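You operate a simulated robot arm through the tools that you are given. There is no shell and no other tool. Be economical: measure what you need, move in short steps, check, and stop when the job is done.

You are at the controls of a simulated two-armed robot. One attempt, no reset.

TASK
Put one of the corner pads from the middle shelf of the high rack on the bottom shelf of the high rack. Take the white roll and put it on the top of the goods table. Press the yellow button two times. Push the post drawer shut. Any order will do.

It is judged by the outcome, as a careful person would: the job done as asked, and still so three seconds after it is handed in. It fails if anything else is knocked over, pushed out of place, dropped, spilled or broken.

THE ROBOT
Two 7-joint arms with fingered hands on one trunk, on a base that drives. Base frame: it is fixed to the floor where the robot stands at the start and does not move with it; the origin is under the middle of the robot, x ahead of it, y to its left, z up; the surface under the hand at the start is at about z = 96. Units: cm, degrees, N and s.
The left shoulder is at the start at [4, 14.7, 128.2], the right one opposite. With the tool pointing down near the work surface each hand reaches from about 30 to 72 cm from the robot's upright axis, wherever it stands, measured 20 degrees to its own side. Places, roughly: bottom shelf of the high rack [50, 30, 40]; corner pad (8x8x7 cm) [60, -10, 100]; post drawer [-260, -290, 70]; top of the goods table [-210, 0, 80]; white roll (8x8x6 cm) [60, 60, 40]; yellow button [-260, -270, 80]. Payload 4 kg a hand.
The TCP of each hand is the grasp point between the finger pads, 2.6 cm short of the fingertips. In the tool frame z runs along the fingers and y along their closing line. The gripper opens to 14.8 cm. The gripper's body begins 7.3 cm behind the TCP. The gripper is a hand of 3 fingers: y runs from the thumb to the fingers, the wrist lies at [0, 0, -22.4] in the tool frame, and closing takes about 1.5 s.
Orientation is told as [roll, pitch, yaw] about the base's x, y, z axes, in that order, counted from this pose: with the fingers straight down and closing along the base's y, the tool's x points along the base's -x, its y along +y and its z along -z.

THE INTERFACE
- The arms move only by the tool send_rows. It takes "left_targets", "right_targets" or both (then of equal length, played together; a hand with none holds still); each is a list of rows, each a list of 7 numbers: the shift along the tool's x, y, z in cm, then the turn, a rotation vector about the tool's x, y, z in degrees, then the finger opening in cm, from 0 to 14.8. In form: [[dx, dy, dz, ax, ay, az, jaw], ...]. A call has 1 to 12 rows; each row shifts and turns the commanded pose from where the row before left it, along the tool's axes as they then stand. A row lasts 0.2 s, in which the tool goes at most 5 cm and 8.6 degrees; a call with a longer step from one row to the next is refused whole, and so is a gripper value outside its range. A pose out of reach is approached as far as the arm can. The call stops where the force on the tool passes 40 N (or 10 N more than at its start, if that is more) or the arm is blocked; 0.2 s more then pass. Each finger travels about 10.8 cm/s and halts on what it meets, pressing with about 27 N; the grip force reading is that of the motor and also rises with nothing between the fingers. The clock runs only during rows and for 0.2 s after the last one: add rows that do not move to give the fingers time. It gives the time, the measured TCP pose, the force on the tool (base axes), the opening and the grip force at its end, in the units of the frame above (readings bear some noise), with the torque about the TCP (base axes, N m) and any sound that the robot's microphone picked up.
- Cameras (640 x 400 px; columns grow to the right, rows downward): "scene" is now at [8.68, 4.11, 149.16]; the picture's right is [0.51, -0.86, -0.00], its down [-0.64, -0.38, -0.67] and it looks along [0.57, 0.34, -0.75] (base axes); focal length 230 px, centre (320, 200). "left" rides on the left gripper at [-6.8, -3.9, -9] in its tool frame; the picture's right is [0.50, -0.87, 0.00], its down [0.65, 0.38, -0.65] and it looks along [0.57, 0.33, 0.76] (tool axes); focal length 222 px, centre (320, 200). "right" rides on the right gripper at [6.8, -3.9, -9] in its tool frame; the picture's right is [0.50, 0.87, 0.00], its down [-0.65, 0.38, -0.65] and it looks along [-0.57, 0.33, 0.76] (tool axes); focal length 222 px, centre (320, 200). There is no depth. A picture from a camera that has moved, and an enlarged one, comes with that camera's place and axes in the base frame and with its lens.
- grab_frame(camera): a new picture of that camera. It takes no simulated time.
- move_column(by): slides the trunk up (or, below 0, down) by that many cm; the arms and the scene camera ride with it, the base frame stays. It gives what a move gives, with no picture.
- base_move(legs): drives the robot by 1 to 6 legs, each [ahead, left, turn to the left] in cm, cm and degrees, along the robot's own axes; the way and the turn of a leg run together, so that a leg with both is an arc; at most 150 cm and 180 degrees a leg. The arms and the cameras ride along, it lands a little off, and it stops where it bumps. It gives what a move gives.
- hand_shape(shape, hand): the hand has 3 fingers and takes this shape, open, in about a second: jaw (thumb against the fingers, like two jaws); tri (thumb and two fingers); tip (a fingertip pinch); poke (one finger out to press); point (the index stretched); flat (the hand flat); cup (the hand cupped); fist (a fist). The gripper value then closes the fingers along that shape, each until it touches; the sizes above hold for jaw. It gives what a move gives, with no picture.
- head_to(pan, tilt): turns the head with the scene camera to pan (to the left, within 86 degrees either way) and tilt (down, from -29 to 69), counted from straight ahead of the robot. It gives what a move gives.
- inspect(camera, box): a new picture of the part [left, top, right, bottom] of that camera's present view, enlarged. It takes no simulated time.
- job_done(): hands the job in; it is judged then, once.

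Go step by step. Nothing tells you exact positions but the pictures and the camera data: compare them with the known pose of the tool, close in by small moves and look again before you grip or let go. The budget is 165 turns and 138 pictures, counting those below and the enlarged ones. Unless the task says otherwise, let go and move clear before handing in, and close with one line.

The tools are called after ">>>" by a JSON object that holds its "method" and its "body". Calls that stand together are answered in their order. send_rows: Moves the arms, as the interface text tells. Its arguments: {"type":"object","properties":{"left_targets":{"type":"array"},"right_targets":{"type":"array"}},"required":[]} The other tools are called the same way: move_column (by) slides the trunk up or down; hand_shape (shape, hand) gives the hand a shape; base_move (legs) drives the base; head_to (pan, tilt) turns the head that bears the scene camera; grab_frame (camera) takes a picture; inspect (camera, box) takes an enlarged picture of a part of a camera's view; job_done () hands the job in.

At the start:

```text
time: 0.0
left_tcp_pos: [35.52, 51.71, 118.3]
left_tcp_rot: [0.0, 0.0, 0.1]
left_contact_force: [0.8, -0.1, -0.1]
left_torque: [-0.03, 0.01, -0.04]
left_gripper_width: 14.79
left_gripper_force: 0.1
left_shape: jaw
right_tcp_pos: [60.24, 6.08, 121.09]
right_tcp_rot: [0.0, 0.0, 0.1]
right_contact_force: [-0.2, 0.3, 0.1]
right_torque: [-0.01, -0.01, -0.01]
right_gripper_width: 14.8
right_gripper_force: 0.1
right_shape: jaw
trunk travel left (down, up): [-45.2, 5.4]
robot x, y, heading: [0.3, -0.07, 0.1]
head pan, tilt: [30.4, 48.3]
```

scene: 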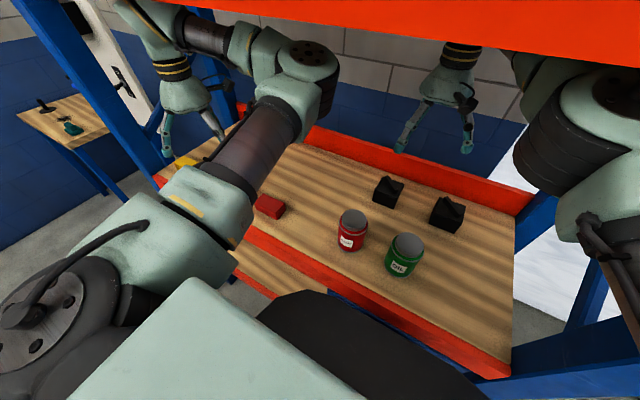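
right: 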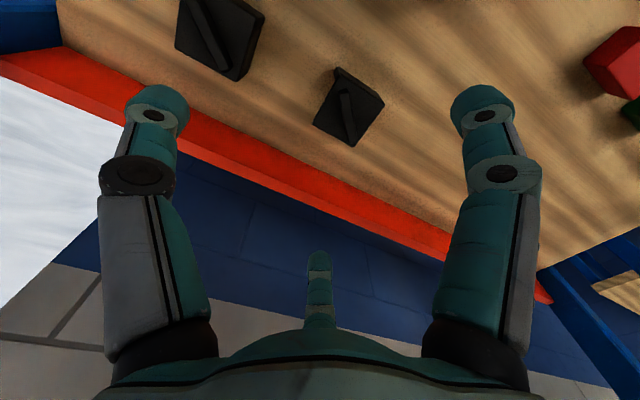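
left: 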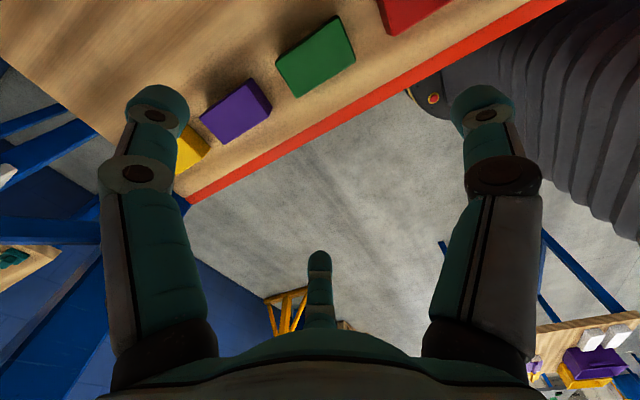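

I see two black corner pads on the middle shelf, near [59, 11] and [59.5, -6], with two cans in front of them. I'll look around before moving.

>>> {"method": "head_to", "body": {"pan": 0, "tilt": 60}}

>>> {"method": "grab_frame", "body": {"camera": "scene"}}

>>> {"method": "head_to", "body": {"pan": 0, "tilt": 0}}

>>> {"method": "grab_frame", "body": {"camera": "scene"}}

>>> {"method": "head_to", "body": {"pan": 80, "tilt": 30}}

>>> {"method": "grab_frame", "body": {"camera": "scene"}}

```text
time: 0.9
left_tcp_pos: [35.54, 51.76, 118.24]
left_tcp_rot: [0.1, 0.0, 0.0]
left_contact_force: [0.5, 0.4, -0.9]
left_torque: [0.01, 0.01, 0.01]
left_gripper_width: 14.81
left_gripper_force: 0.1
left_shape: jaw
right_tcp_pos: [60.15, 5.99, 120.93]
right_tcp_rot: [0.0, 0.0, 0.1]
right_contact_force: [-0.7, 0.2, 0.9]
right_torque: [-0.01, -0.03, -0.03]
right_gripper_width: 14.78
right_gripper_force: 0.0
right_shape: jaw
trunk travel left (down, up): [-45.2, 5.4]
robot x, y, heading: [-0.28, 0.15, 0.1]
head pan, tilt: [0.0, 60.0]
```

```text
134 pictures are left
camera scene: at [8.57, 0.14, 147.67], right [0.0, -1.0, 0.0], down [-0.87, 0.0, -0.5], along [0.5, 0.0, -0.87], focal length 230 px, centre (320, 200)
```

scene: 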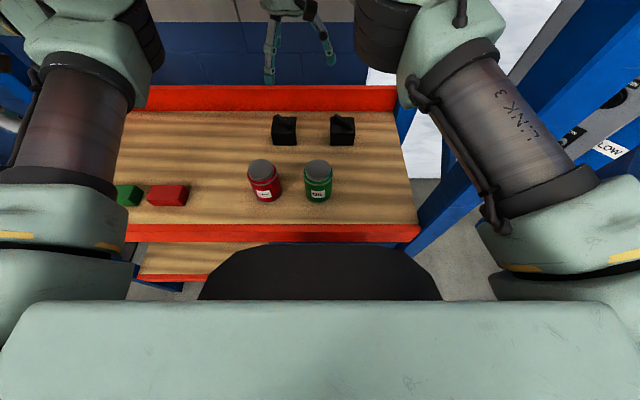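

```text
time: 2.2
left_tcp_pos: [35.62, 51.72, 118.39]
left_tcp_rot: [0.0, 0.0, -0.1]
left_contact_force: [0.3, 0.7, -0.2]
left_torque: [-0.01, -0.01, -0.01]
left_gripper_width: 14.8
left_gripper_force: 0.0
left_shape: jaw
right_tcp_pos: [60.13, 5.98, 121.05]
right_tcp_rot: [0.1, 0.0, 0.0]
right_contact_force: [-0.3, -0.6, -0.2]
right_torque: [0.04, 0.02, -0.02]
right_gripper_width: 14.78
right_gripper_force: 0.0
right_shape: jaw
trunk travel left (down, up): [-45.2, 5.4]
robot x, y, heading: [0.18, 0.2, 0.1]
head pan, tilt: [0.0, 0.0]
```

```text
133 pictures are left
camera scene: at [10.91, 0.13, 156.7], right [0.0, -1.0, 0.0], down [0.0, 0.0, -1.0], along [1.0, 0.0, 0.0], focal length 230 px, centre (320, 200)
```

scene: 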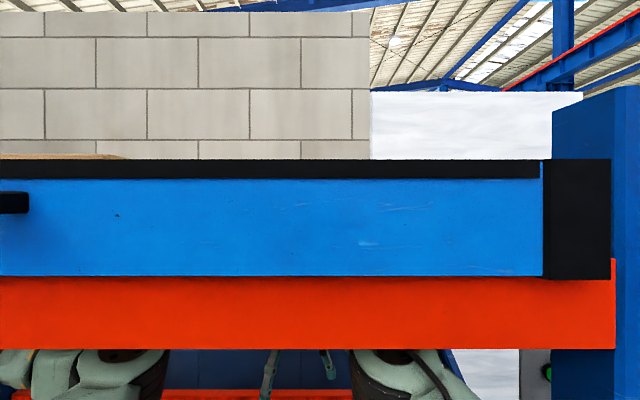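

```text
time: 3.8
left_tcp_pos: [35.57, 51.68, 118.35]
left_tcp_rot: [0.0, 0.0, -0.1]
left_contact_force: [0.4, 0.3, 0.2]
left_torque: [-0.01, -0.02, -0.03]
left_gripper_width: 14.77
left_gripper_force: 0.0
left_shape: jaw
right_tcp_pos: [60.18, 5.93, 121.1]
right_tcp_rot: [0.0, 0.1, 0.0]
right_contact_force: [-0.2, 0.2, 0.6]
right_torque: [0.01, 0.02, 0.0]
right_gripper_width: 14.79
right_gripper_force: 0.1
right_shape: jaw
trunk travel left (down, up): [-45.2, 5.4]
robot x, y, heading: [0.22, -0.13, -0.1]
head pan, tilt: [80.0, 30.0]
```

```text
132 pictures are left
camera scene: at [3.49, 9.03, 151.88], right [0.98, -0.17, 0.0], down [-0.09, -0.49, -0.87], along [0.15, 0.85, -0.5], focal length 230 px, centre (320, 200)
```

scene: 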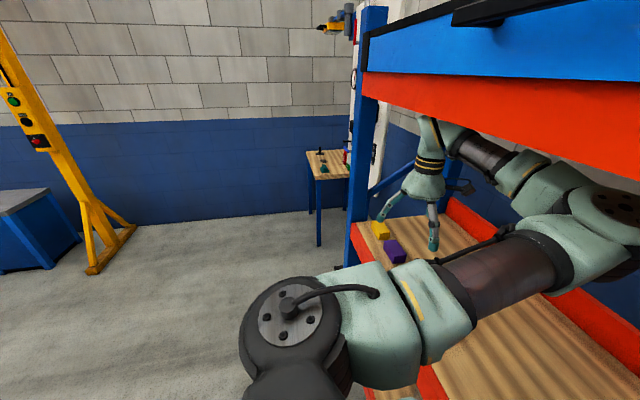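

Both pads agree across two views: A is near [59.5, 10.5], B near [60, -6]. I'll centre the right hand over A, lower part way and look.

>>> {"method": "send_rows", "body": {"right_targets": [[0.6, 4.4, 0, 0, 0, 0, 14.8], [0, 0, 4, 0, 0, 0, 14.8], [0, 0, 4, 0, 0, 0, 14.8], [0, 0, 2, 0, 0, 0, 14.8]]}}

>>> {"method": "grab_frame", "body": {"camera": "right"}}

>>> {"method": "head_to", "body": {"pan": 0, "tilt": 50}}

>>> {"method": "grab_frame", "body": {"camera": "scene"}}

```text
time: 4.8
left_tcp_pos: [35.56, 51.87, 118.25]
left_tcp_rot: [0.0, 0.0, -0.1]
left_contact_force: [0.2, -0.4, 0.9]
left_torque: [-0.02, 0.01, -0.04]
left_gripper_width: 14.78
left_gripper_force: 0.0
left_shape: jaw
right_tcp_pos: [58.47, 9.23, 112.1]
right_tcp_rot: [0.0, 0.1, 0.0]
right_contact_force: [-1.6, 0.2, -0.2]
right_torque: [0.01, 0.0, -0.02]
right_gripper_width: 14.8
right_gripper_force: 0.2
right_shape: jaw
right hand out of reach, approached as far as the arm can: row 1
trunk travel left (down, up): [-45.2, 5.4]
robot x, y, heading: [-0.26, -0.08, 0.2]
head pan, tilt: [80.0, 30.0]
```

```text
131 pictures are left
camera right: at [51.65, 5.3, 121.09], right [-0.5, 0.87, 0.0], down [0.65, 0.38, 0.65], along [0.57, 0.33, -0.76], focal length 222 px, centre (320, 200)
```

right: 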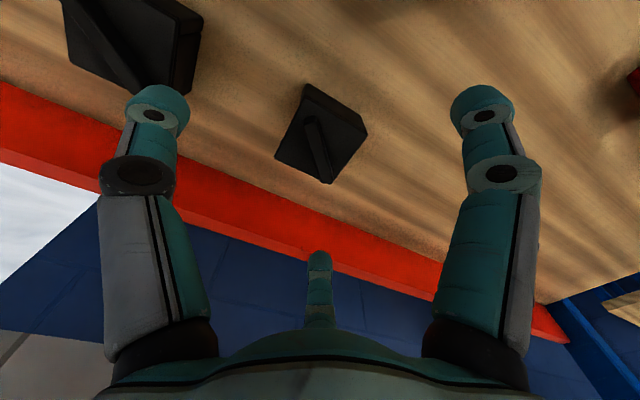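

```text
time: 6.3
left_tcp_pos: [35.49, 51.77, 118.42]
left_tcp_rot: [0.0, 0.0, 0.0]
left_contact_force: [-1.0, 0.4, 0.3]
left_torque: [0.02, 0.01, -0.03]
left_gripper_width: 14.82
left_gripper_force: 0.1
left_shape: jaw
right_tcp_pos: [58.62, 9.16, 112.06]
right_tcp_rot: [0.0, 0.0, 0.0]
right_contact_force: [0.5, -0.3, 0.3]
right_torque: [-0.01, -0.03, -0.01]
right_gripper_width: 14.76
right_gripper_force: 0.1
right_shape: jaw
trunk travel left (down, up): [-45.2, 5.4]
robot x, y, heading: [-0.26, -0.11, -0.0]
head pan, tilt: [0.0, 50.0]
```

```text
130 pictures are left
camera scene: at [9.62, 0.13, 148.92], right [0.0, -1.0, 0.0], down [-0.77, 0.0, -0.64], along [0.64, 0.0, -0.77], focal length 230 px, centre (320, 200)
```

scene: 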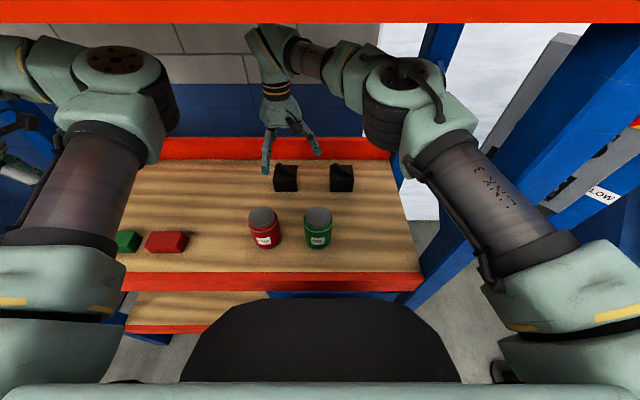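

>>> {"method": "inspect", "body": {"camera": "right", "box": [220, 60, 420, 200]}}

>>> {"method": "inspect", "body": {"camera": "scene", "box": [220, 100, 400, 260]}}

```text
2.86 times, centred on (320, 130) of right
camera zoom: at [51.72, 5.16, 121.12], right [-0.5, 0.87, 0.0], down [0.65, 0.38, 0.65], along [0.57, 0.33, -0.76], focal length 635 px, centre (320, 400)
```

zoom: 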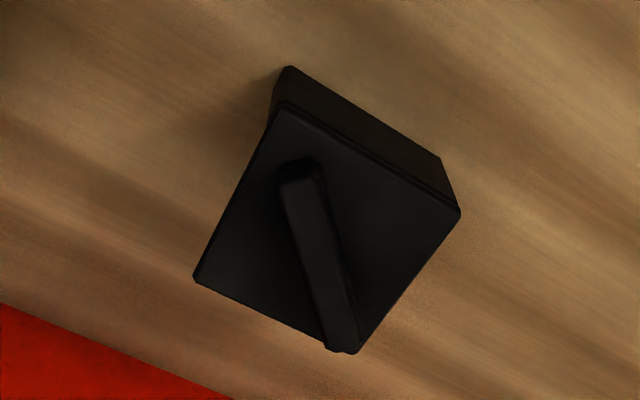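

```text
2.50 times, centred on (310, 180) of scene
camera zoom: at [9.62, 0.13, 148.92], right [0.0, -1.0, 0.0], down [-0.77, 0.0, -0.64], along [0.64, 0.0, -0.77], focal length 574 px, centre (345, 250)
```

zoom: 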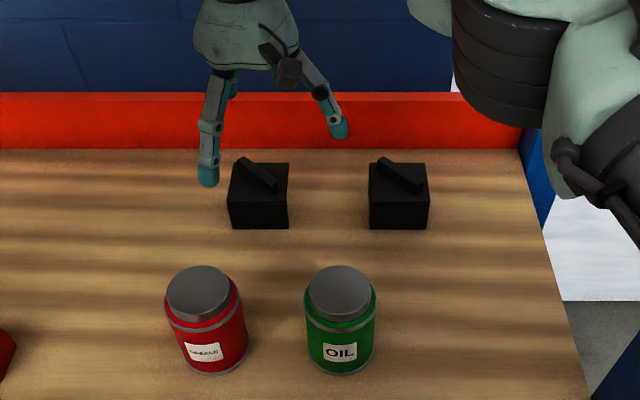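

The pad is an axis-aligned block with a diagonal ridge on top, centred near [60, 10]. I'll centre over it and lower to grip its sides.

>>> {"method": "send_rows", "body": {"right_targets": [[0, 0.8, 2, 0, 0, 0, 14.8], [-0.3, 0, 3, 0, 0, 0, 14.8], [-0.3, 0, 3, 0, 0, 0, 14.8], [-0.2, 0, 3, 0, 0, 0, 14.8]]}}

>>> {"method": "grab_frame", "body": {"camera": "right"}}

>>> {"method": "inspect", "body": {"camera": "scene", "box": [220, 100, 400, 260]}}

```text
time: 7.3
left_tcp_pos: [35.56, 51.8, 118.26]
left_tcp_rot: [0.0, 0.1, 0.0]
left_contact_force: [-0.9, 0.1, -1.2]
left_torque: [-0.02, -0.01, 0.01]
left_gripper_width: 14.78
left_gripper_force: 0.1
left_shape: jaw
right_tcp_pos: [59.38, 9.87, 100.8]
right_tcp_rot: [0.0, 0.0, 0.1]
right_contact_force: [0.6, -0.4, -0.1]
right_torque: [0.0, 0.01, 0.05]
right_gripper_width: 14.78
right_gripper_force: 0.1
right_shape: jaw
trunk travel left (down, up): [-45.2, 5.4]
robot x, y, heading: [0.15, -0.01, 0.0]
head pan, tilt: [0.0, 50.0]
```

```text
127 pictures are left
camera right: at [52.59, 5.89, 109.95], right [-0.5, 0.87, 0.0], down [0.65, 0.38, 0.65], along [0.57, 0.33, -0.76], focal length 222 px, centre (320, 200)
```

right: 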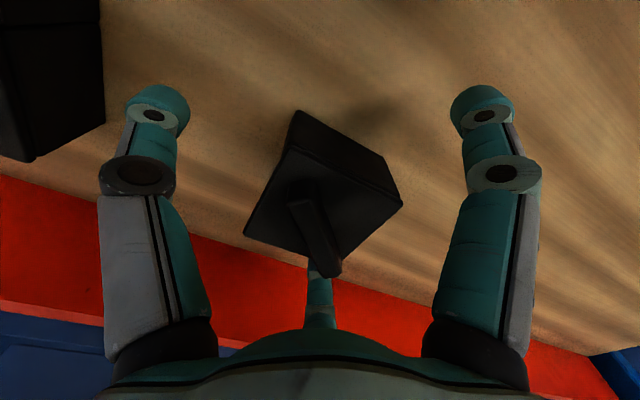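

```text
2.50 times, centred on (310, 180) of scene
camera zoom: at [9.64, 0.19, 148.92], right [0.0, -1.0, 0.0], down [-0.77, 0.0, -0.64], along [0.64, 0.0, -0.77], focal length 574 px, centre (345, 250)
```

zoom: 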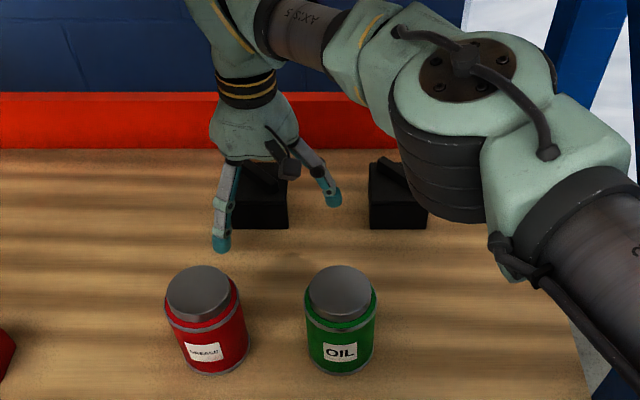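

The hand view suggests the fingers sit in a three-fold layout, so I'll test how they close using the free left hand before gripping.

>>> {"method": "send_rows", "body": {"left_targets": [[0, 0, 0, 0, 0, 0, 8], [0, 0, 0, 0, 0, 0, 8], [0, 0, 0, 0, 0, 0, 8], [0, 0, 0, 0, 0, 0, 8], [0, 0, 0, 0, 0, 0, 8]]}}

>>> {"method": "grab_frame", "body": {"camera": "left"}}

>>> {"method": "send_rows", "body": {"left_targets": [[0, 0, 0, 0, 0, 0, 2], [0, 0, 0, 0, 0, 0, 2], [0, 0, 0, 0, 0, 0, 2], [0, 0, 0, 0, 0, 0, 2], [0, 0, 0, 0, 0, 0, 2]]}}

>>> {"method": "grab_frame", "body": {"camera": "left"}}

```text
time: 8.5
left_tcp_pos: [35.51, 51.74, 118.32]
left_tcp_rot: [0.1, -0.1, 0.0]
left_contact_force: [-0.3, -1.0, 0.3]
left_torque: [0.01, 0.03, -0.02]
left_gripper_width: 8.07
left_gripper_force: 0.1
left_shape: jaw
right_tcp_pos: [59.32, 9.9, 100.95]
right_tcp_rot: [0.0, -0.1, 0.1]
right_contact_force: [0.3, 0.0, 0.0]
right_torque: [-0.03, 0.01, -0.03]
right_gripper_width: 14.79
right_gripper_force: 0.0
right_shape: jaw
trunk travel left (down, up): [-45.2, 5.4]
robot x, y, heading: [-0.19, -0.19, 0.2]
head pan, tilt: [0.0, 50.0]
```

```text
125 pictures are left
camera left: at [42.44, 47.83, 127.46], right [-0.5, -0.87, 0.0], down [-0.65, 0.38, 0.65], along [-0.57, 0.33, -0.76], focal length 222 px, centre (320, 200)
```

left: 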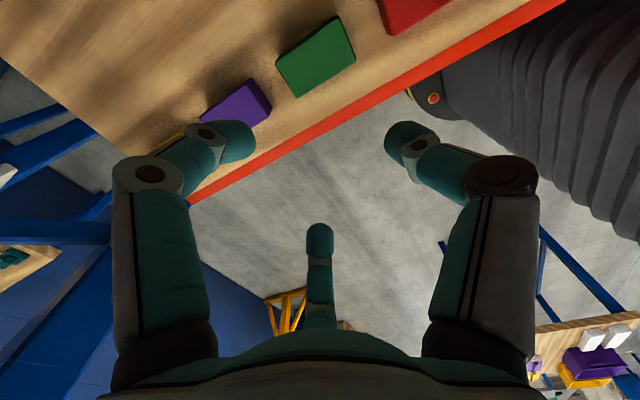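

```text
time: 9.7
left_tcp_pos: [35.57, 51.81, 118.36]
left_tcp_rot: [-0.1, -0.1, 0.0]
left_contact_force: [0.1, 0.8, -0.3]
left_torque: [-0.01, -0.03, 0.01]
left_gripper_width: 2.04
left_gripper_force: 0.0
left_shape: jaw
right_tcp_pos: [59.32, 9.75, 100.97]
right_tcp_rot: [0.0, 0.0, 0.1]
right_contact_force: [0.5, 0.0, 0.3]
right_torque: [0.01, -0.02, 0.0]
right_gripper_width: 14.8
right_gripper_force: 0.0
right_shape: jaw
trunk travel left (down, up): [-45.2, 5.4]
robot x, y, heading: [-0.38, -0.07, -0.2]
head pan, tilt: [0.0, 50.0]
```

```text
124 pictures are left
camera left: at [42.44, 47.83, 127.46], right [-0.5, -0.87, 0.0], down [-0.65, 0.38, 0.65], along [-0.57, 0.33, -0.76], focal length 222 px, centre (320, 200)
```

left: 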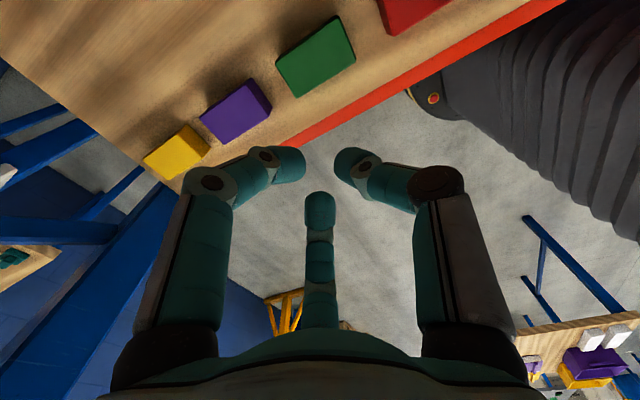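

The three fingers close radially onto the grasp point, so the block will be held on three sides. I'll lower 1 cm and close on the pad.

>>> {"method": "send_rows", "body": {"right_targets": [[-0.5, 0.3, 1.0, 0, 0, 0, 14.8], [0, 0, 0, 0, 0, 0, 10], [0, 0, 0, 0, 0, 0, 7], [0, 0, 0, 0, 0, 0, 4], [0, 0, 0, 0, 0, 0, 4], [0, 0, 0, 0, 0, 0, 4], [0, 0, 0, 0, 0, 0, 4], [0, 0, 0, 0, 0, 0, 4]]}}

>>> {"method": "grab_frame", "body": {"camera": "right"}}

>>> {"method": "inspect", "body": {"camera": "scene", "box": [220, 100, 400, 260]}}

```text
time: 11.5
left_tcp_pos: [35.61, 51.72, 118.35]
left_tcp_rot: [0.1, -0.1, 0.0]
left_contact_force: [1.0, 0.4, 0.4]
left_torque: [0.02, -0.01, 0.0]
left_gripper_width: 2.03
left_gripper_force: 0.1
left_shape: jaw
right_tcp_pos: [59.8, 10.31, 99.95]
right_tcp_rot: [0.1, -0.1, 0.0]
right_contact_force: [-0.4, 1.0, 2.7]
right_torque: [0.07, 0.06, -0.08]
right_gripper_width: 3.75
right_gripper_force: 26.4
right_shape: jaw
trunk travel left (down, up): [-45.2, 5.4]
robot x, y, heading: [-0.23, 0.1, -0.2]
head pan, tilt: [0.0, 50.0]
```

```text
123 pictures are left
camera right: at [53.02, 6.26, 109.03], right [-0.5, 0.87, 0.0], down [0.65, 0.38, 0.66], along [0.57, 0.33, -0.76], focal length 222 px, centre (320, 200)
```

right: 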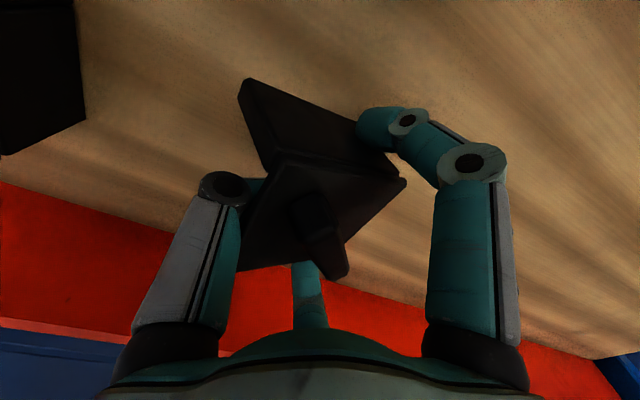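

```text
2.50 times, centred on (310, 180) of scene
camera zoom: at [9.57, 0.14, 148.92], right [0.0, -1.0, 0.0], down [-0.77, 0.0, -0.64], along [0.64, 0.0, -0.77], focal length 574 px, centre (345, 250)
```

zoom: 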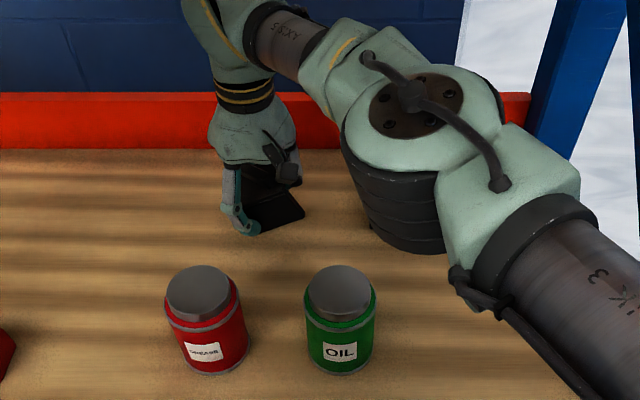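

>>> {"method": "inspect", "body": {"camera": "scene", "box": [265, 140, 325, 180]}}

>>> {"method": "inspect", "body": {"camera": "right", "box": [180, 60, 460, 290]}}

```text
10.00 times, centred on (295, 160) of scene
camera zoom: at [9.57, 0.14, 148.92], right [0.0, -1.0, 0.0], down [-0.77, 0.0, -0.64], along [0.64, 0.0, -0.77], focal length 2297 px, centre (570, 600)
```

zoom: 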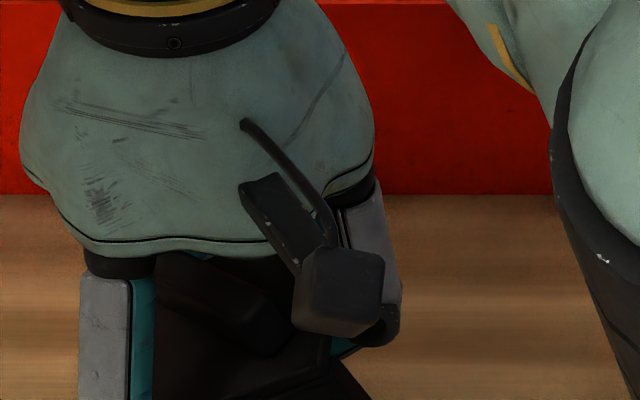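

```text
1.74 times, centred on (320, 175) of right
camera zoom: at [53.02, 6.26, 109.03], right [-0.5, 0.87, 0.0], down [0.65, 0.38, 0.66], along [0.57, 0.33, -0.76], focal length 386 px, centre (320, 244)
```

zoom: 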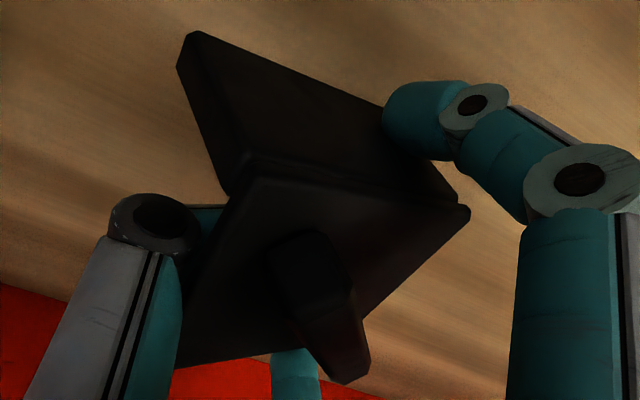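

The pad turned a bit as the fingers closed and now seems held on three sides. I'll lift slightly and check.

>>> {"method": "send_rows", "body": {"right_targets": [[0, 0, 0, 0, 0, 0, 3], [0, 0, 0, 0, 0, 0, 2], [0, 0, 0, 0, 0, 0, 2], [0, 0, -1, 0, 0, 0, 2], [0, 0, -1, 0, 0, 0, 2], [0, 0, -1, 0, 0, 0, 2]]}}

>>> {"method": "grab_frame", "body": {"camera": "right"}}

>>> {"method": "inspect", "body": {"camera": "scene", "box": [250, 120, 350, 200]}}

```text
time: 12.9
left_tcp_pos: [35.47, 51.75, 118.25]
left_tcp_rot: [0.1, 0.0, 0.0]
left_contact_force: [-0.2, 0.4, 0.0]
left_torque: [0.0, -0.02, 0.02]
left_gripper_width: 2.02
left_gripper_force: 0.1
left_shape: jaw
right_tcp_pos: [59.95, 10.13, 103.05]
right_tcp_rot: [0.0, 0.0, 0.0]
right_contact_force: [-0.1, -1.3, -0.1]
right_torque: [0.03, 0.0, -0.01]
right_gripper_width: 3.38
right_gripper_force: 27.3
right_shape: jaw
trunk travel left (down, up): [-45.2, 5.4]
robot x, y, heading: [0.18, -0.16, -0.1]
head pan, tilt: [0.0, 50.0]
```

```text
119 pictures are left
camera right: at [53.09, 6.21, 112.14], right [-0.5, 0.87, 0.0], down [0.65, 0.38, 0.65], along [0.57, 0.33, -0.76], focal length 222 px, centre (320, 200)
```

right: 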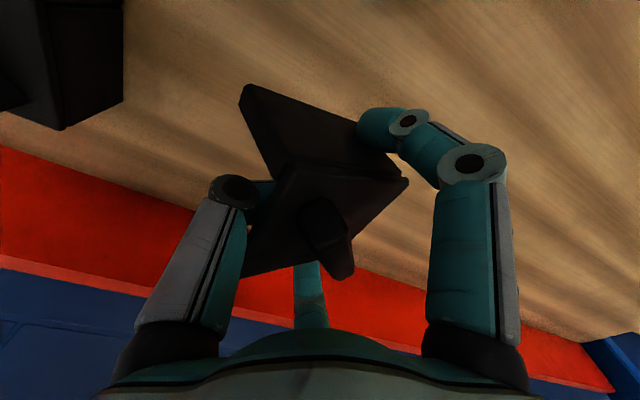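

```text
5.00 times, centred on (300, 160) of scene
camera zoom: at [9.61, 0.13, 148.92], right [0.0, -1.0, 0.0], down [-0.77, 0.0, -0.64], along [0.64, 0.0, -0.77], focal length 1148 px, centre (420, 400)
```

zoom: 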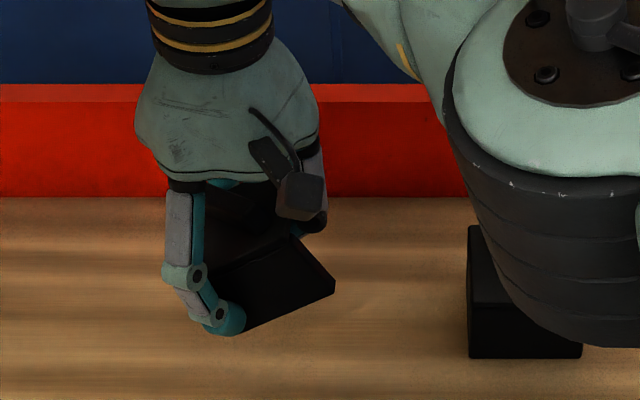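

The pad is held, slightly turned. I'll raise it clear of the cans and check clearance before backing out.

>>> {"method": "send_rows", "body": {"right_targets": [[0, 0, -3, 0, 0, 0, 2], [0.3, -0.3, -4, 0, 0, 0, 2], [0.3, -0.3, -4, 0, 0, 0, 2], [0.3, -0.3, -4, 0, 0, 0, 2], [0, 0, -2, 0, 0, 0, 2]]}}

>>> {"method": "grab_frame", "body": {"camera": "scene"}}

```text
time: 14.1
left_tcp_pos: [35.56, 51.79, 118.4]
left_tcp_rot: [0.0, 0.0, 0.0]
left_contact_force: [0.2, 0.4, 0.8]
left_torque: [0.0, 0.0, -0.02]
left_gripper_width: 2.03
left_gripper_force: 0.1
left_shape: jaw
right_tcp_pos: [58.89, 9.41, 119.9]
right_tcp_rot: [-0.1, -0.1, 0.1]
right_contact_force: [-0.6, 0.4, -0.6]
right_torque: [0.02, -0.01, 0.01]
right_gripper_width: 3.38
right_gripper_force: 27.1
right_shape: jaw
trunk travel left (down, up): [-45.2, 5.4]
robot x, y, heading: [-0.11, -0.53, 0.1]
head pan, tilt: [0.0, 50.0]
```

```text
117 pictures are left
camera scene: at [9.56, 0.21, 148.92], right [0.0, -1.0, 0.0], down [-0.77, 0.0, -0.64], along [0.64, 0.0, -0.77], focal length 230 px, centre (320, 200)
```

scene: 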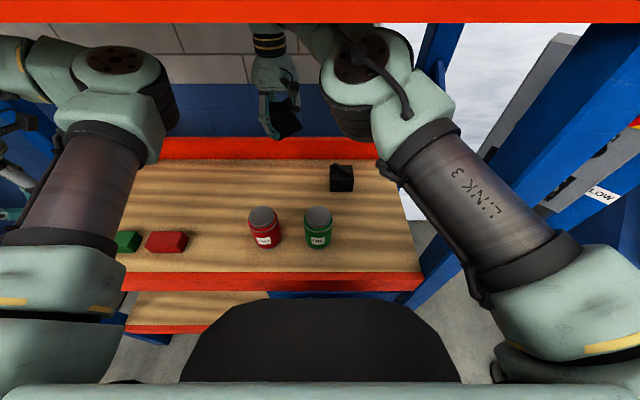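

Everything is clear, so I'll back straight out.

>>> {"method": "base_move", "body": {"legs": [[-50, 0, 0]]}}

>>> {"method": "head_to", "body": {"pan": 20, "tilt": 35}}

>>> {"method": "grab_frame", "body": {"camera": "scene"}}

>>> {"method": "head_to", "body": {"pan": 86, "tilt": 20}}

>>> {"method": "grab_frame", "body": {"camera": "scene"}}

>>> {"method": "head_to", "body": {"pan": -86, "tilt": 20}}

>>> {"method": "grab_frame", "body": {"camera": "scene"}}

```text
time: 17.0
left_tcp_pos: [-13.93, 51.68, 118.1]
left_tcp_rot: [0.0, 0.1, 0.1]
left_contact_force: [0.1, 0.7, 0.5]
left_torque: [0.03, -0.01, -0.01]
left_gripper_width: 2.0
left_gripper_force: 0.1
left_shape: jaw
right_tcp_pos: [9.44, 9.38, 119.85]
right_tcp_rot: [0.1, 0.0, 0.1]
right_contact_force: [-0.2, 0.3, -0.3]
right_torque: [-0.01, 0.01, -0.05]
right_gripper_width: 3.38
right_gripper_force: 27.1
right_shape: jaw
trunk travel left (down, up): [-45.2, 5.4]
robot x, y, heading: [-49.65, -0.49, 0.2]
head pan, tilt: [0.0, 50.0]
```

```text
time: 17.9
left_tcp_pos: [-14.24, 51.69, 118.29]
left_tcp_rot: [-0.1, 0.0, 0.2]
left_contact_force: [0.0, 0.3, -0.6]
left_torque: [-0.01, -0.01, -0.02]
left_gripper_width: 2.05
left_gripper_force: 0.1
left_shape: jaw
right_tcp_pos: [9.35, 9.29, 119.98]
right_tcp_rot: [0.0, -0.1, 0.0]
right_contact_force: [0.0, 0.2, -1.0]
right_torque: [-0.02, -0.03, -0.01]
right_gripper_width: 3.38
right_gripper_force: 27.0
right_shape: jaw
trunk travel left (down, up): [-45.2, 5.4]
robot x, y, heading: [-49.49, 0.19, -0.1]
head pan, tilt: [20.0, 35.0]
```

```text
116 pictures are left
camera scene: at [-39.48, 3.08, 151.09], right [0.34, -0.94, 0.0], down [-0.54, -0.2, -0.82], along [0.77, 0.28, -0.57], focal length 230 px, centre (320, 200)
```

scene: 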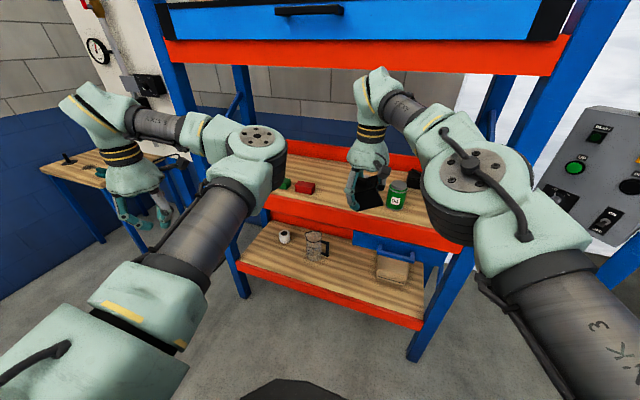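

```text
time: 19.2
left_tcp_pos: [-14.11, 51.69, 118.44]
left_tcp_rot: [0.0, 0.0, 0.1]
left_contact_force: [-0.2, -0.6, -0.3]
left_torque: [0.02, -0.01, -0.02]
left_gripper_width: 2.03
left_gripper_force: 0.1
left_shape: jaw
right_tcp_pos: [9.3, 9.29, 119.93]
right_tcp_rot: [0.0, -0.1, 0.1]
right_contact_force: [-1.0, 0.8, 0.3]
right_torque: [0.04, -0.03, -0.01]
right_gripper_width: 3.37
right_gripper_force: 26.9
right_shape: jaw
trunk travel left (down, up): [-45.2, 5.4]
robot x, y, heading: [-49.6, 0.0, 0.1]
head pan, tilt: [85.9, 20.0]
```

```text
115 pictures are left
camera scene: at [-47.02, 9.35, 153.48], right [1.0, -0.07, 0.0], down [-0.02, -0.34, -0.94], along [0.06, 0.94, -0.34], focal length 230 px, centre (320, 200)
```

scene: 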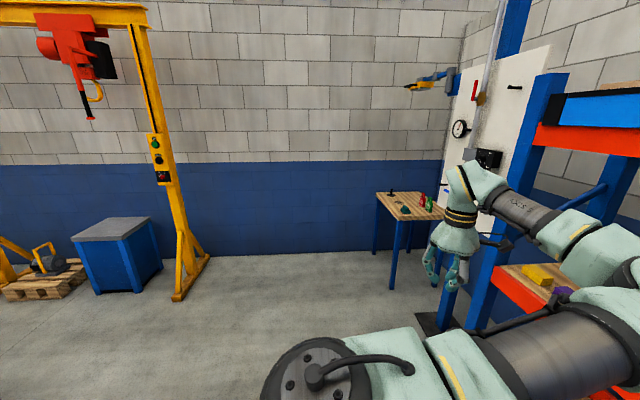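

```text
time: 21.8
left_tcp_pos: [-14.13, 51.75, 118.3]
left_tcp_rot: [0.0, 0.1, 0.1]
left_contact_force: [-0.8, -0.1, 0.0]
left_torque: [-0.02, 0.02, 0.03]
left_gripper_width: 2.04
left_gripper_force: 0.0
left_shape: jaw
right_tcp_pos: [9.27, 9.39, 119.83]
right_tcp_rot: [0.0, -0.2, 0.1]
right_contact_force: [-0.6, -0.4, -1.3]
right_torque: [0.0, 0.0, 0.03]
right_gripper_width: 3.35
right_gripper_force: 26.8
right_shape: jaw
trunk travel left (down, up): [-45.2, 5.4]
robot x, y, heading: [-49.69, 0.34, 0.1]
head pan, tilt: [-85.9, 20.0]
```

```text
114 pictures are left
camera scene: at [-46.98, -9.22, 153.48], right [-1.0, -0.07, 0.0], down [-0.03, 0.34, -0.94], along [0.07, -0.94, -0.34], focal length 230 px, centre (320, 200)
```

scene: 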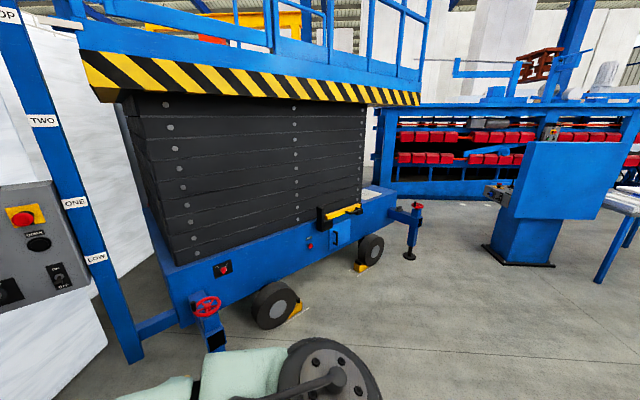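

The bottom shelf holds the white roll (around [58, 63]), a wire-like object (around [55, 39]) and a box (around [55, -10]). There is free space near [45, 18]. I'll lower the trunk out here and look closely.

>>> {"method": "move_column", "body": {"by": -40}}

>>> {"method": "head_to", "body": {"pan": 15, "tilt": 30}}

>>> {"method": "grab_frame", "body": {"camera": "scene"}}

```text
time: 25.7
left_tcp_pos: [-14.13, 51.82, 78.25]
left_tcp_rot: [0.0, 0.0, 0.2]
left_contact_force: [-0.7, -0.1, 0.1]
left_torque: [0.01, 0.02, 0.0]
left_gripper_width: 2.03
left_gripper_force: 0.2
left_shape: jaw
right_tcp_pos: [9.27, 9.33, 79.89]
right_tcp_rot: [0.0, -0.1, 0.1]
right_contact_force: [0.0, 0.2, -1.4]
right_torque: [-0.03, 0.01, 0.01]
right_gripper_width: 3.35
right_gripper_force: 27.9
right_shape: jaw
trunk travel left (down, up): [-5.2, 45.4]
robot x, y, heading: [-49.43, -0.1, 0.2]
head pan, tilt: [-85.9, 20.0]
```

```text
time: 27.4
left_tcp_pos: [-14.11, 51.78, 78.24]
left_tcp_rot: [-0.1, 0.1, 0.1]
left_contact_force: [-0.3, 0.7, 0.4]
left_torque: [0.0, 0.0, 0.02]
left_gripper_width: 2.03
left_gripper_force: 0.1
left_shape: jaw
right_tcp_pos: [9.35, 9.38, 79.82]
right_tcp_rot: [-0.1, 0.0, 0.2]
right_contact_force: [-0.9, 0.1, -1.1]
right_torque: [-0.02, -0.02, 0.0]
right_gripper_width: 3.36
right_gripper_force: 27.0
right_shape: jaw
trunk travel left (down, up): [-5.2, 45.4]
robot x, y, heading: [-49.49, -0.13, 0.0]
head pan, tilt: [15.0, 30.0]
```

```text
113 pictures are left
camera scene: at [-38.95, 2.42, 111.74], right [0.26, -0.97, 0.0], down [-0.48, -0.13, -0.87], along [0.84, 0.23, -0.5], focal length 230 px, centre (320, 200)
```

scene: 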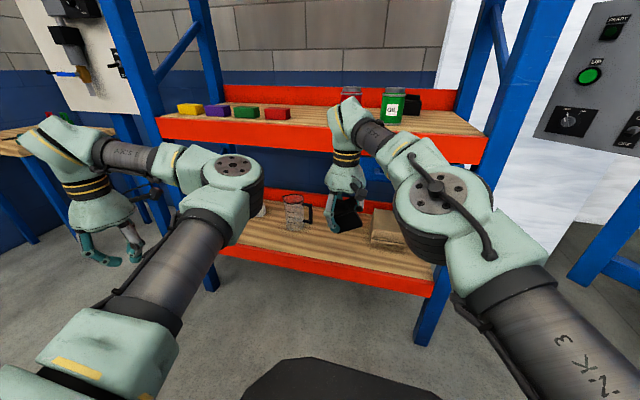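

>>> {"method": "inspect", "body": {"camera": "scene", "box": [220, 130, 480, 320]}}

>>> {"method": "grab_frame", "body": {"camera": "right"}}

```text
2.11 times, centred on (350, 225) of scene
camera zoom: at [-38.95, 2.42, 111.74], right [0.26, -0.97, 0.0], down [-0.48, -0.13, -0.87], along [0.84, 0.23, -0.5], focal length 484 px, centre (257, 147)
```

zoom: 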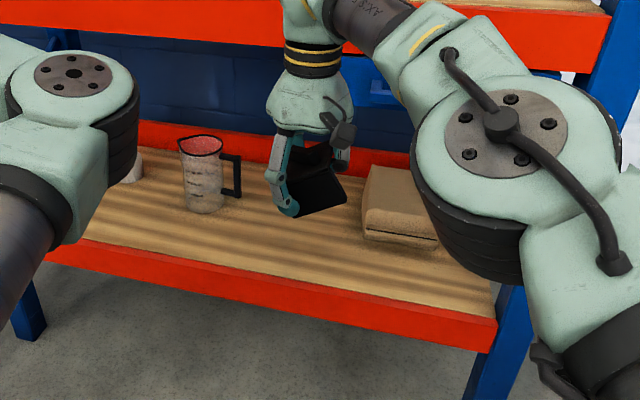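

```text
111 pictures are left
camera right: at [2.53, 5.34, 88.83], right [-0.5, 0.86, 0.0], down [0.65, 0.38, 0.65], along [0.57, 0.33, -0.76], focal length 222 px, centre (320, 200)
```

right: 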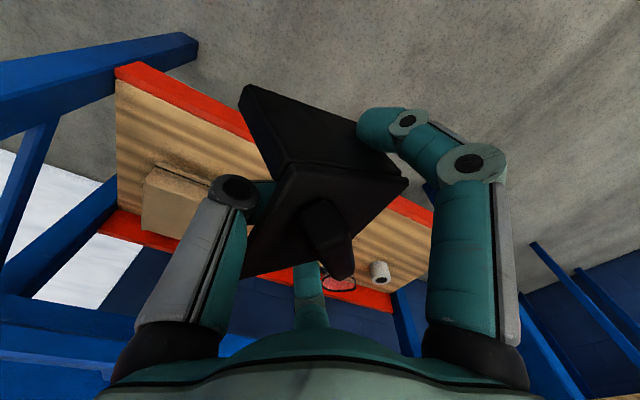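

I'll tuck the left hand inward, bring the pad to the right hand's own side and lower it some. After that I'll drive to a stance in front of the free spot.

>>> {"method": "send_rows", "body": {"right_targets": [[1, -3.5, 3, 0, 0, 0, 2], [1, -3.5, 3, 0, 0, 0, 2], [1, -3.5, 3, 0, 0, 0, 2], [1, -3.5, 3, 0, 0, 0, 2], [1, -3.5, 3, 0, 0, 0, 2], [1, -3.5, 3, 0, 0, 0, 2]], "left_targets": [[0.5, -3.4, 0, 0, 0, 0, 2], [0.5, -3.4, 0, 0, 0, 0, 2], [0.5, -3.4, 0, 0, 0, 0, 2], [0.5, -3.4, 0, 0, 0, 0, 2], [0.5, -3.4, 0, 0, 0, 0, 2], [0.5, -3.4, 0, 0, 0, 0, 2]]}}

>>> {"method": "base_move", "body": {"legs": [[0, 30, 0], [20, 0, 0]]}}

>>> {"method": "head_to", "body": {"pan": -15, "tilt": 40}}

>>> {"method": "grab_frame", "body": {"camera": "scene"}}

```text
time: 28.8
left_tcp_pos: [-16.94, 32.75, 78.5]
left_tcp_rot: [0.2, -0.1, 0.1]
left_contact_force: [0.7, 0.3, 0.8]
left_torque: [-0.01, -0.03, -0.04]
left_gripper_width: 1.99
left_gripper_force: 0.1
left_shape: jaw
left hand out of reach, approached as far as the arm can: row 6
right_tcp_pos: [3.36, -11.82, 61.75]
right_tcp_rot: [0.2, -0.1, 0.1]
right_contact_force: [0.2, 0.2, -0.3]
right_torque: [-0.02, -0.01, -0.02]
right_gripper_width: 3.32
right_gripper_force: 26.8
right_shape: jaw
trunk travel left (down, up): [-5.2, 45.4]
robot x, y, heading: [-49.6, 0.07, 0.2]
head pan, tilt: [15.0, 30.0]
```

```text
time: 32.1
left_tcp_pos: [3.1, 63.77, 78.28]
left_tcp_rot: [-0.1, 0.2, 0.2]
left_contact_force: [0.6, -0.6, 0.3]
left_torque: [0.02, 0.04, 0.0]
left_gripper_width: 2.0
left_gripper_force: 0.0
left_shape: jaw
right_tcp_pos: [23.51, 19.32, 61.66]
right_tcp_rot: [0.1, 0.0, 0.3]
right_contact_force: [-0.2, -0.2, -0.6]
right_torque: [-0.01, -0.01, -0.01]
right_gripper_width: 3.31
right_gripper_force: 27.7
right_shape: jaw
trunk travel left (down, up): [-5.2, 45.4]
robot x, y, heading: [-29.76, 30.87, 0.5]
head pan, tilt: [15.0, 30.0]
```

```text
time: 33.1
left_tcp_pos: [3.01, 63.78, 78.41]
left_tcp_rot: [0.0, -0.1, 0.1]
left_contact_force: [0.5, 0.5, -0.3]
left_torque: [-0.02, -0.03, 0.02]
left_gripper_width: 2.0
left_gripper_force: 0.1
left_shape: jaw
right_tcp_pos: [23.37, 19.33, 61.77]
right_tcp_rot: [0.1, -0.1, 0.3]
right_contact_force: [0.3, -0.4, -0.9]
right_torque: [0.02, -0.06, 0.02]
right_gripper_width: 3.32
right_gripper_force: 27.4
right_shape: jaw
trunk travel left (down, up): [-5.2, 45.4]
robot x, y, heading: [-29.94, 30.5, 0.3]
head pan, tilt: [-15.0, 40.0]
```

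```text
110 pictures are left
camera scene: at [-19.43, 28.74, 110.2], right [-0.25, -0.97, 0.0], down [-0.62, 0.16, -0.77], along [0.74, -0.19, -0.64], focal length 230 px, centre (320, 200)
```

scene: 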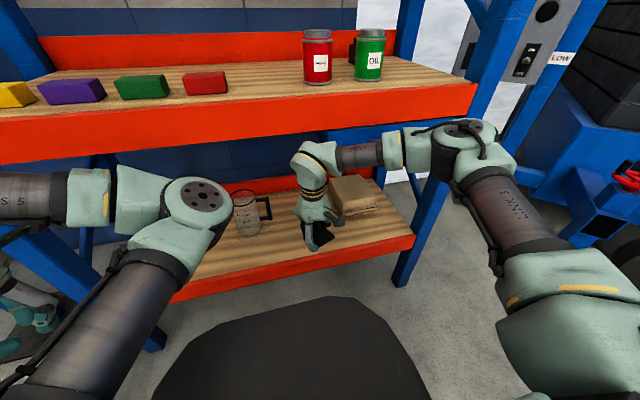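

The elbow sits near beam height, so I'll lower the trunk the last 5 cm. I'll also level the tilted pad by rolling the hand, then look again before advancing.

>>> {"method": "move_column", "body": {"by": -5}}

>>> {"method": "send_rows", "body": {"right_targets": [[0, 0, 0, -7, 3, 0, 2], [0, 0, 0, -7, 3, 0, 2], [0, 0, 0, -7, 3, 0, 2]]}}

>>> {"method": "grab_frame", "body": {"camera": "scene"}}

>>> {"method": "inspect", "body": {"camera": "scene", "box": [260, 140, 420, 280]}}

>>> {"method": "grab_frame", "body": {"camera": "right"}}

```text
time: 34.0
left_tcp_pos: [3.18, 63.89, 73.54]
left_tcp_rot: [-0.1, 0.0, 0.2]
left_contact_force: [0.5, 0.3, 0.2]
left_torque: [-0.01, 0.01, -0.03]
left_gripper_width: 2.04
left_gripper_force: 0.0
left_shape: jaw
right_tcp_pos: [23.49, 19.23, 56.96]
right_tcp_rot: [0.1, 0.0, 0.2]
right_contact_force: [-0.6, 0.6, -1.0]
right_torque: [0.02, -0.01, 0.01]
right_gripper_width: 3.35
right_gripper_force: 27.1
right_shape: jaw
trunk travel left (down, up): [-0.2, 50.4]
robot x, y, heading: [-29.72, 30.73, 0.2]
head pan, tilt: [-15.0, 40.0]
```

```text
time: 35.0
left_tcp_pos: [2.27, 64.61, 73.62]
left_tcp_rot: [-0.1, 0.0, 0.8]
left_contact_force: [1.7, 0.7, 0.7]
left_torque: [0.04, 0.02, 0.02]
left_gripper_width: 2.04
left_gripper_force: 0.1
left_shape: jaw
right_tcp_pos: [22.07, 23.13, 57.89]
right_tcp_rot: [21.6, 7.6, 7.1]
right_contact_force: [-0.7, 0.5, -0.7]
right_torque: [0.02, -0.01, 0.03]
right_gripper_width: 3.34
right_gripper_force: 27.1
right_shape: jaw
trunk travel left (down, up): [-0.2, 50.4]
robot x, y, heading: [-29.96, 31.19, 0.9]
head pan, tilt: [-15.0, 40.0]
stopped in row 3 (right hand): the arm was blocked; the commanded pose is now the measured one
```

```text
109 pictures are left
camera scene: at [-19.89, 29.39, 105.41], right [-0.24, -0.97, 0.0], down [-0.62, 0.15, -0.77], along [0.75, -0.19, -0.64], focal length 230 px, centre (320, 200)
```

scene: 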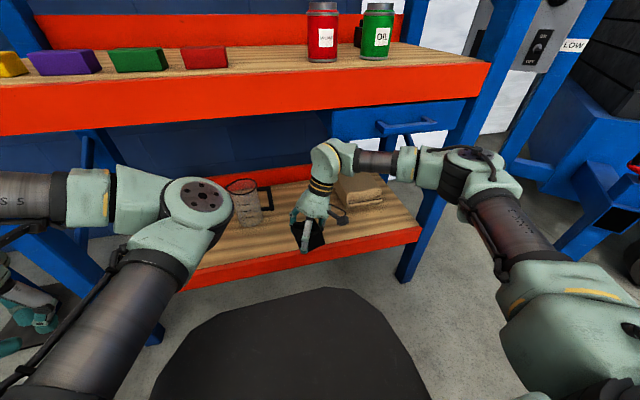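

```text
2.86 times, centred on (340, 210) of scene
camera zoom: at [-19.89, 29.39, 105.41], right [-0.24, -0.97, 0.0], down [-0.62, 0.15, -0.77], along [0.75, -0.19, -0.64], focal length 656 px, centre (263, 171)
```

zoom: 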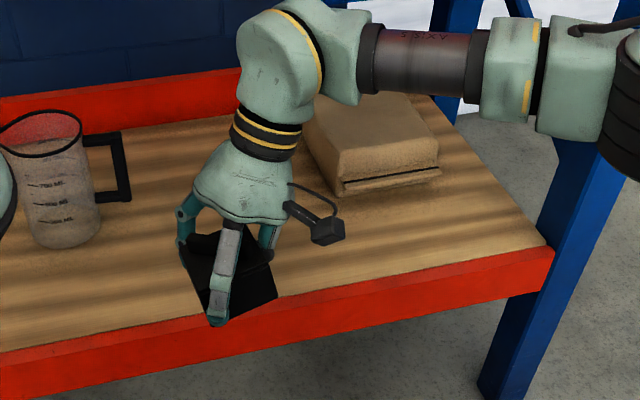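

```text
107 pictures are left
camera right: at [17.16, 15.5, 65.62], right [-0.55, 0.74, 0.38], down [0.73, 0.2, 0.65], along [0.41, 0.64, -0.65], focal length 222 px, centre (320, 200)
```

right: 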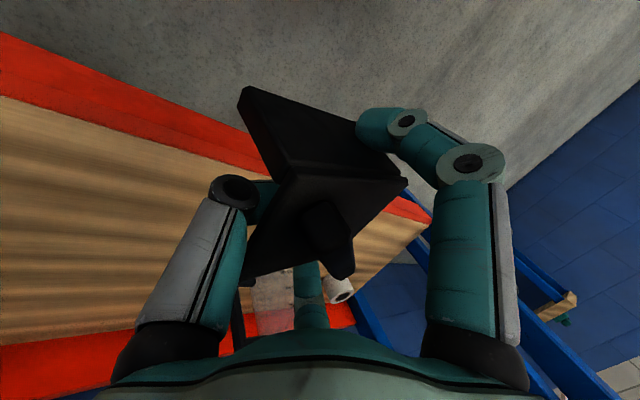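

The arm met something, most likely the elbow against the rack's right post. I'll back off and turn the hand about the vertical so its lean points back toward the robot, which keeps the elbow out of the rack.

>>> {"method": "base_move", "body": {"legs": [[-18, 0, -0.8]]}}

>>> {"method": "send_rows", "body": {"right_targets": [[0, 0, 0, -1.2, -3.1, 7.5, 2], [0, 0, 0, -1.2, -3.1, 7.5, 2], [0, 0, 0, -1.2, -3.1, 7.5, 2], [0, 0, 0, -1.2, -3.1, 7.5, 2], [0, 0, 0, -1.2, -3.1, 7.5, 2], [0, 0, 0, -1.2, -3.1, 7.5, 2], [0, 0, 0, -1.2, -3.1, 7.5, 2], [0, 0, 0, -1.2, -3.1, 7.5, 2], [0, 0, 0, -1.2, -3.1, 7.5, 2], [0, 0, 0, -1.2, -3.1, 7.5, 2]]}}

>>> {"method": "grab_frame", "body": {"camera": "scene"}}

>>> {"method": "grab_frame", "body": {"camera": "right"}}

```text
time: 36.5
left_tcp_pos: [-15.26, 64.0, 73.46]
left_tcp_rot: [0.1, -0.1, 0.1]
left_contact_force: [-1.1, -0.5, 0.5]
left_torque: [-0.01, -0.02, 0.03]
left_gripper_width: 2.01
left_gripper_force: 0.0
left_shape: jaw
right_tcp_pos: [4.31, 21.51, 57.59]
right_tcp_rot: [21.7, 8.0, 5.1]
right_contact_force: [-0.2, -0.6, -1.3]
right_torque: [-0.01, -0.03, 0.03]
right_gripper_width: 3.33
right_gripper_force: 27.4
right_shape: jaw
trunk travel left (down, up): [-0.2, 50.4]
robot x, y, heading: [-48.29, 30.92, 0.6]
head pan, tilt: [-15.0, 40.0]
```

```text
time: 38.7
left_tcp_pos: [-15.12, 63.9, 73.43]
left_tcp_rot: [0.0, 0.1, 0.2]
left_contact_force: [-0.2, -0.4, -0.1]
left_torque: [-0.05, 0.01, -0.04]
left_gripper_width: 2.02
left_gripper_force: 0.1
left_shape: jaw
right_tcp_pos: [10.51, 14.26, 59.26]
right_tcp_rot: [22.0, 8.6, -75.1]
right_contact_force: [0.0, 0.5, -1.1]
right_torque: [0.01, -0.01, 0.03]
right_gripper_width: 3.31
right_gripper_force: 27.1
right_shape: jaw
right hand out of reach, approached as far as the arm can: row 9, 10
trunk travel left (down, up): [-0.2, 50.4]
robot x, y, heading: [-48.13, 30.67, 0.5]
head pan, tilt: [-15.0, 40.0]
```

```text
106 pictures are left
camera scene: at [-37.68, 28.86, 105.38], right [-0.26, -0.97, 0.0], down [-0.62, 0.16, -0.77], along [0.74, -0.2, -0.64], focal length 230 px, centre (320, 200)
```

scene: 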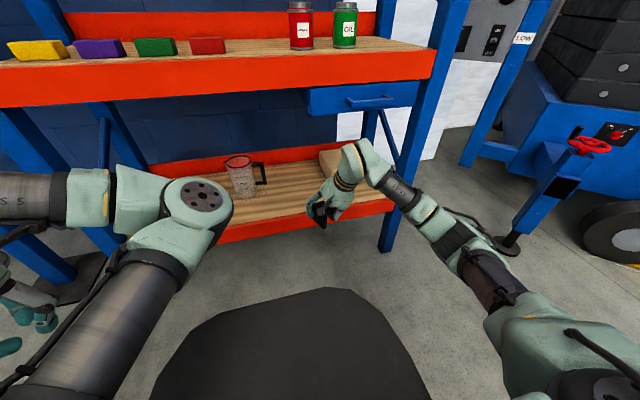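

```text
105 pictures are left
camera right: at [2.18, 17.87, 67.09], right [0.66, 0.64, 0.39], down [0.3, -0.71, 0.64], along [0.69, -0.31, -0.66], focal length 222 px, centre (320, 200)
```

right: 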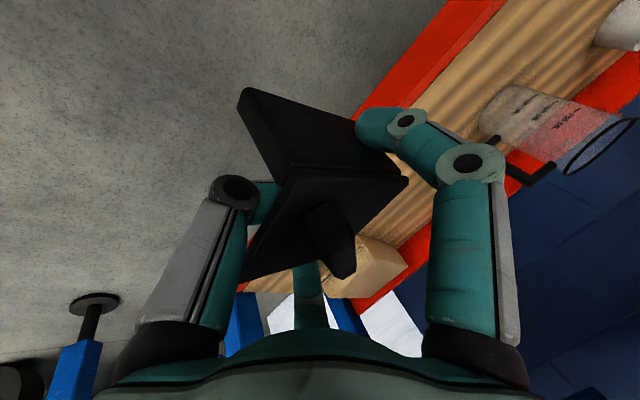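

The arm now lies lower and further out, with the pad roughly level. I'll advance in stages and check.

>>> {"method": "base_move", "body": {"legs": [[18, 2, -0.4]]}}

>>> {"method": "grab_frame", "body": {"camera": "scene"}}

>>> {"method": "grab_frame", "body": {"camera": "left"}}

```text
time: 40.2
left_tcp_pos: [3.43, 65.72, 73.47]
left_tcp_rot: [-0.1, 0.1, -0.3]
left_contact_force: [-0.3, -1.2, -1.1]
left_torque: [-0.01, 0.04, -0.01]
left_gripper_width: 2.01
left_gripper_force: 0.0
left_shape: jaw
right_tcp_pos: [28.57, 15.87, 59.22]
right_tcp_rot: [22.0, 8.5, -75.4]
right_contact_force: [-0.3, 0.7, -1.1]
right_torque: [-0.02, 0.01, 0.0]
right_gripper_width: 3.31
right_gripper_force: 27.0
right_shape: jaw
trunk travel left (down, up): [-0.2, 50.4]
robot x, y, heading: [-29.54, 33.06, -0.4]
head pan, tilt: [-15.0, 40.0]
```

```text
104 pictures are left
camera scene: at [-19.4, 30.76, 105.36], right [-0.26, -0.96, 0.0], down [-0.62, 0.17, -0.77], along [0.74, -0.2, -0.64], focal length 230 px, centre (320, 200)
```

scene: 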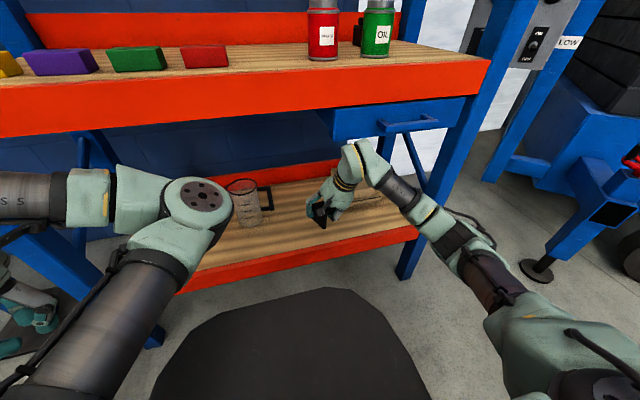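

```text
103 pictures are left
camera left: at [10.24, 61.64, 82.56], right [-0.51, -0.86, 0.0], down [-0.65, 0.38, 0.66], along [-0.57, 0.33, -0.76], focal length 222 px, centre (320, 200)
```

left: 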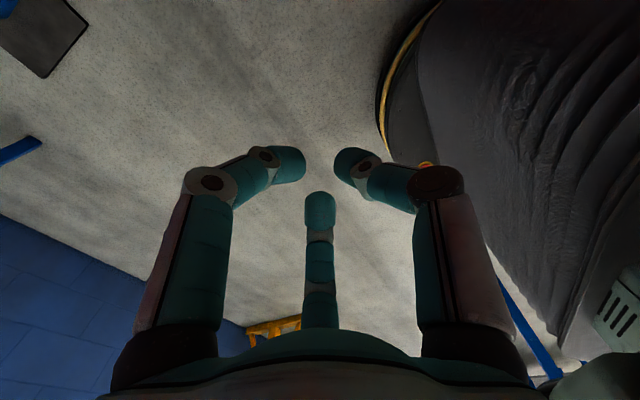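

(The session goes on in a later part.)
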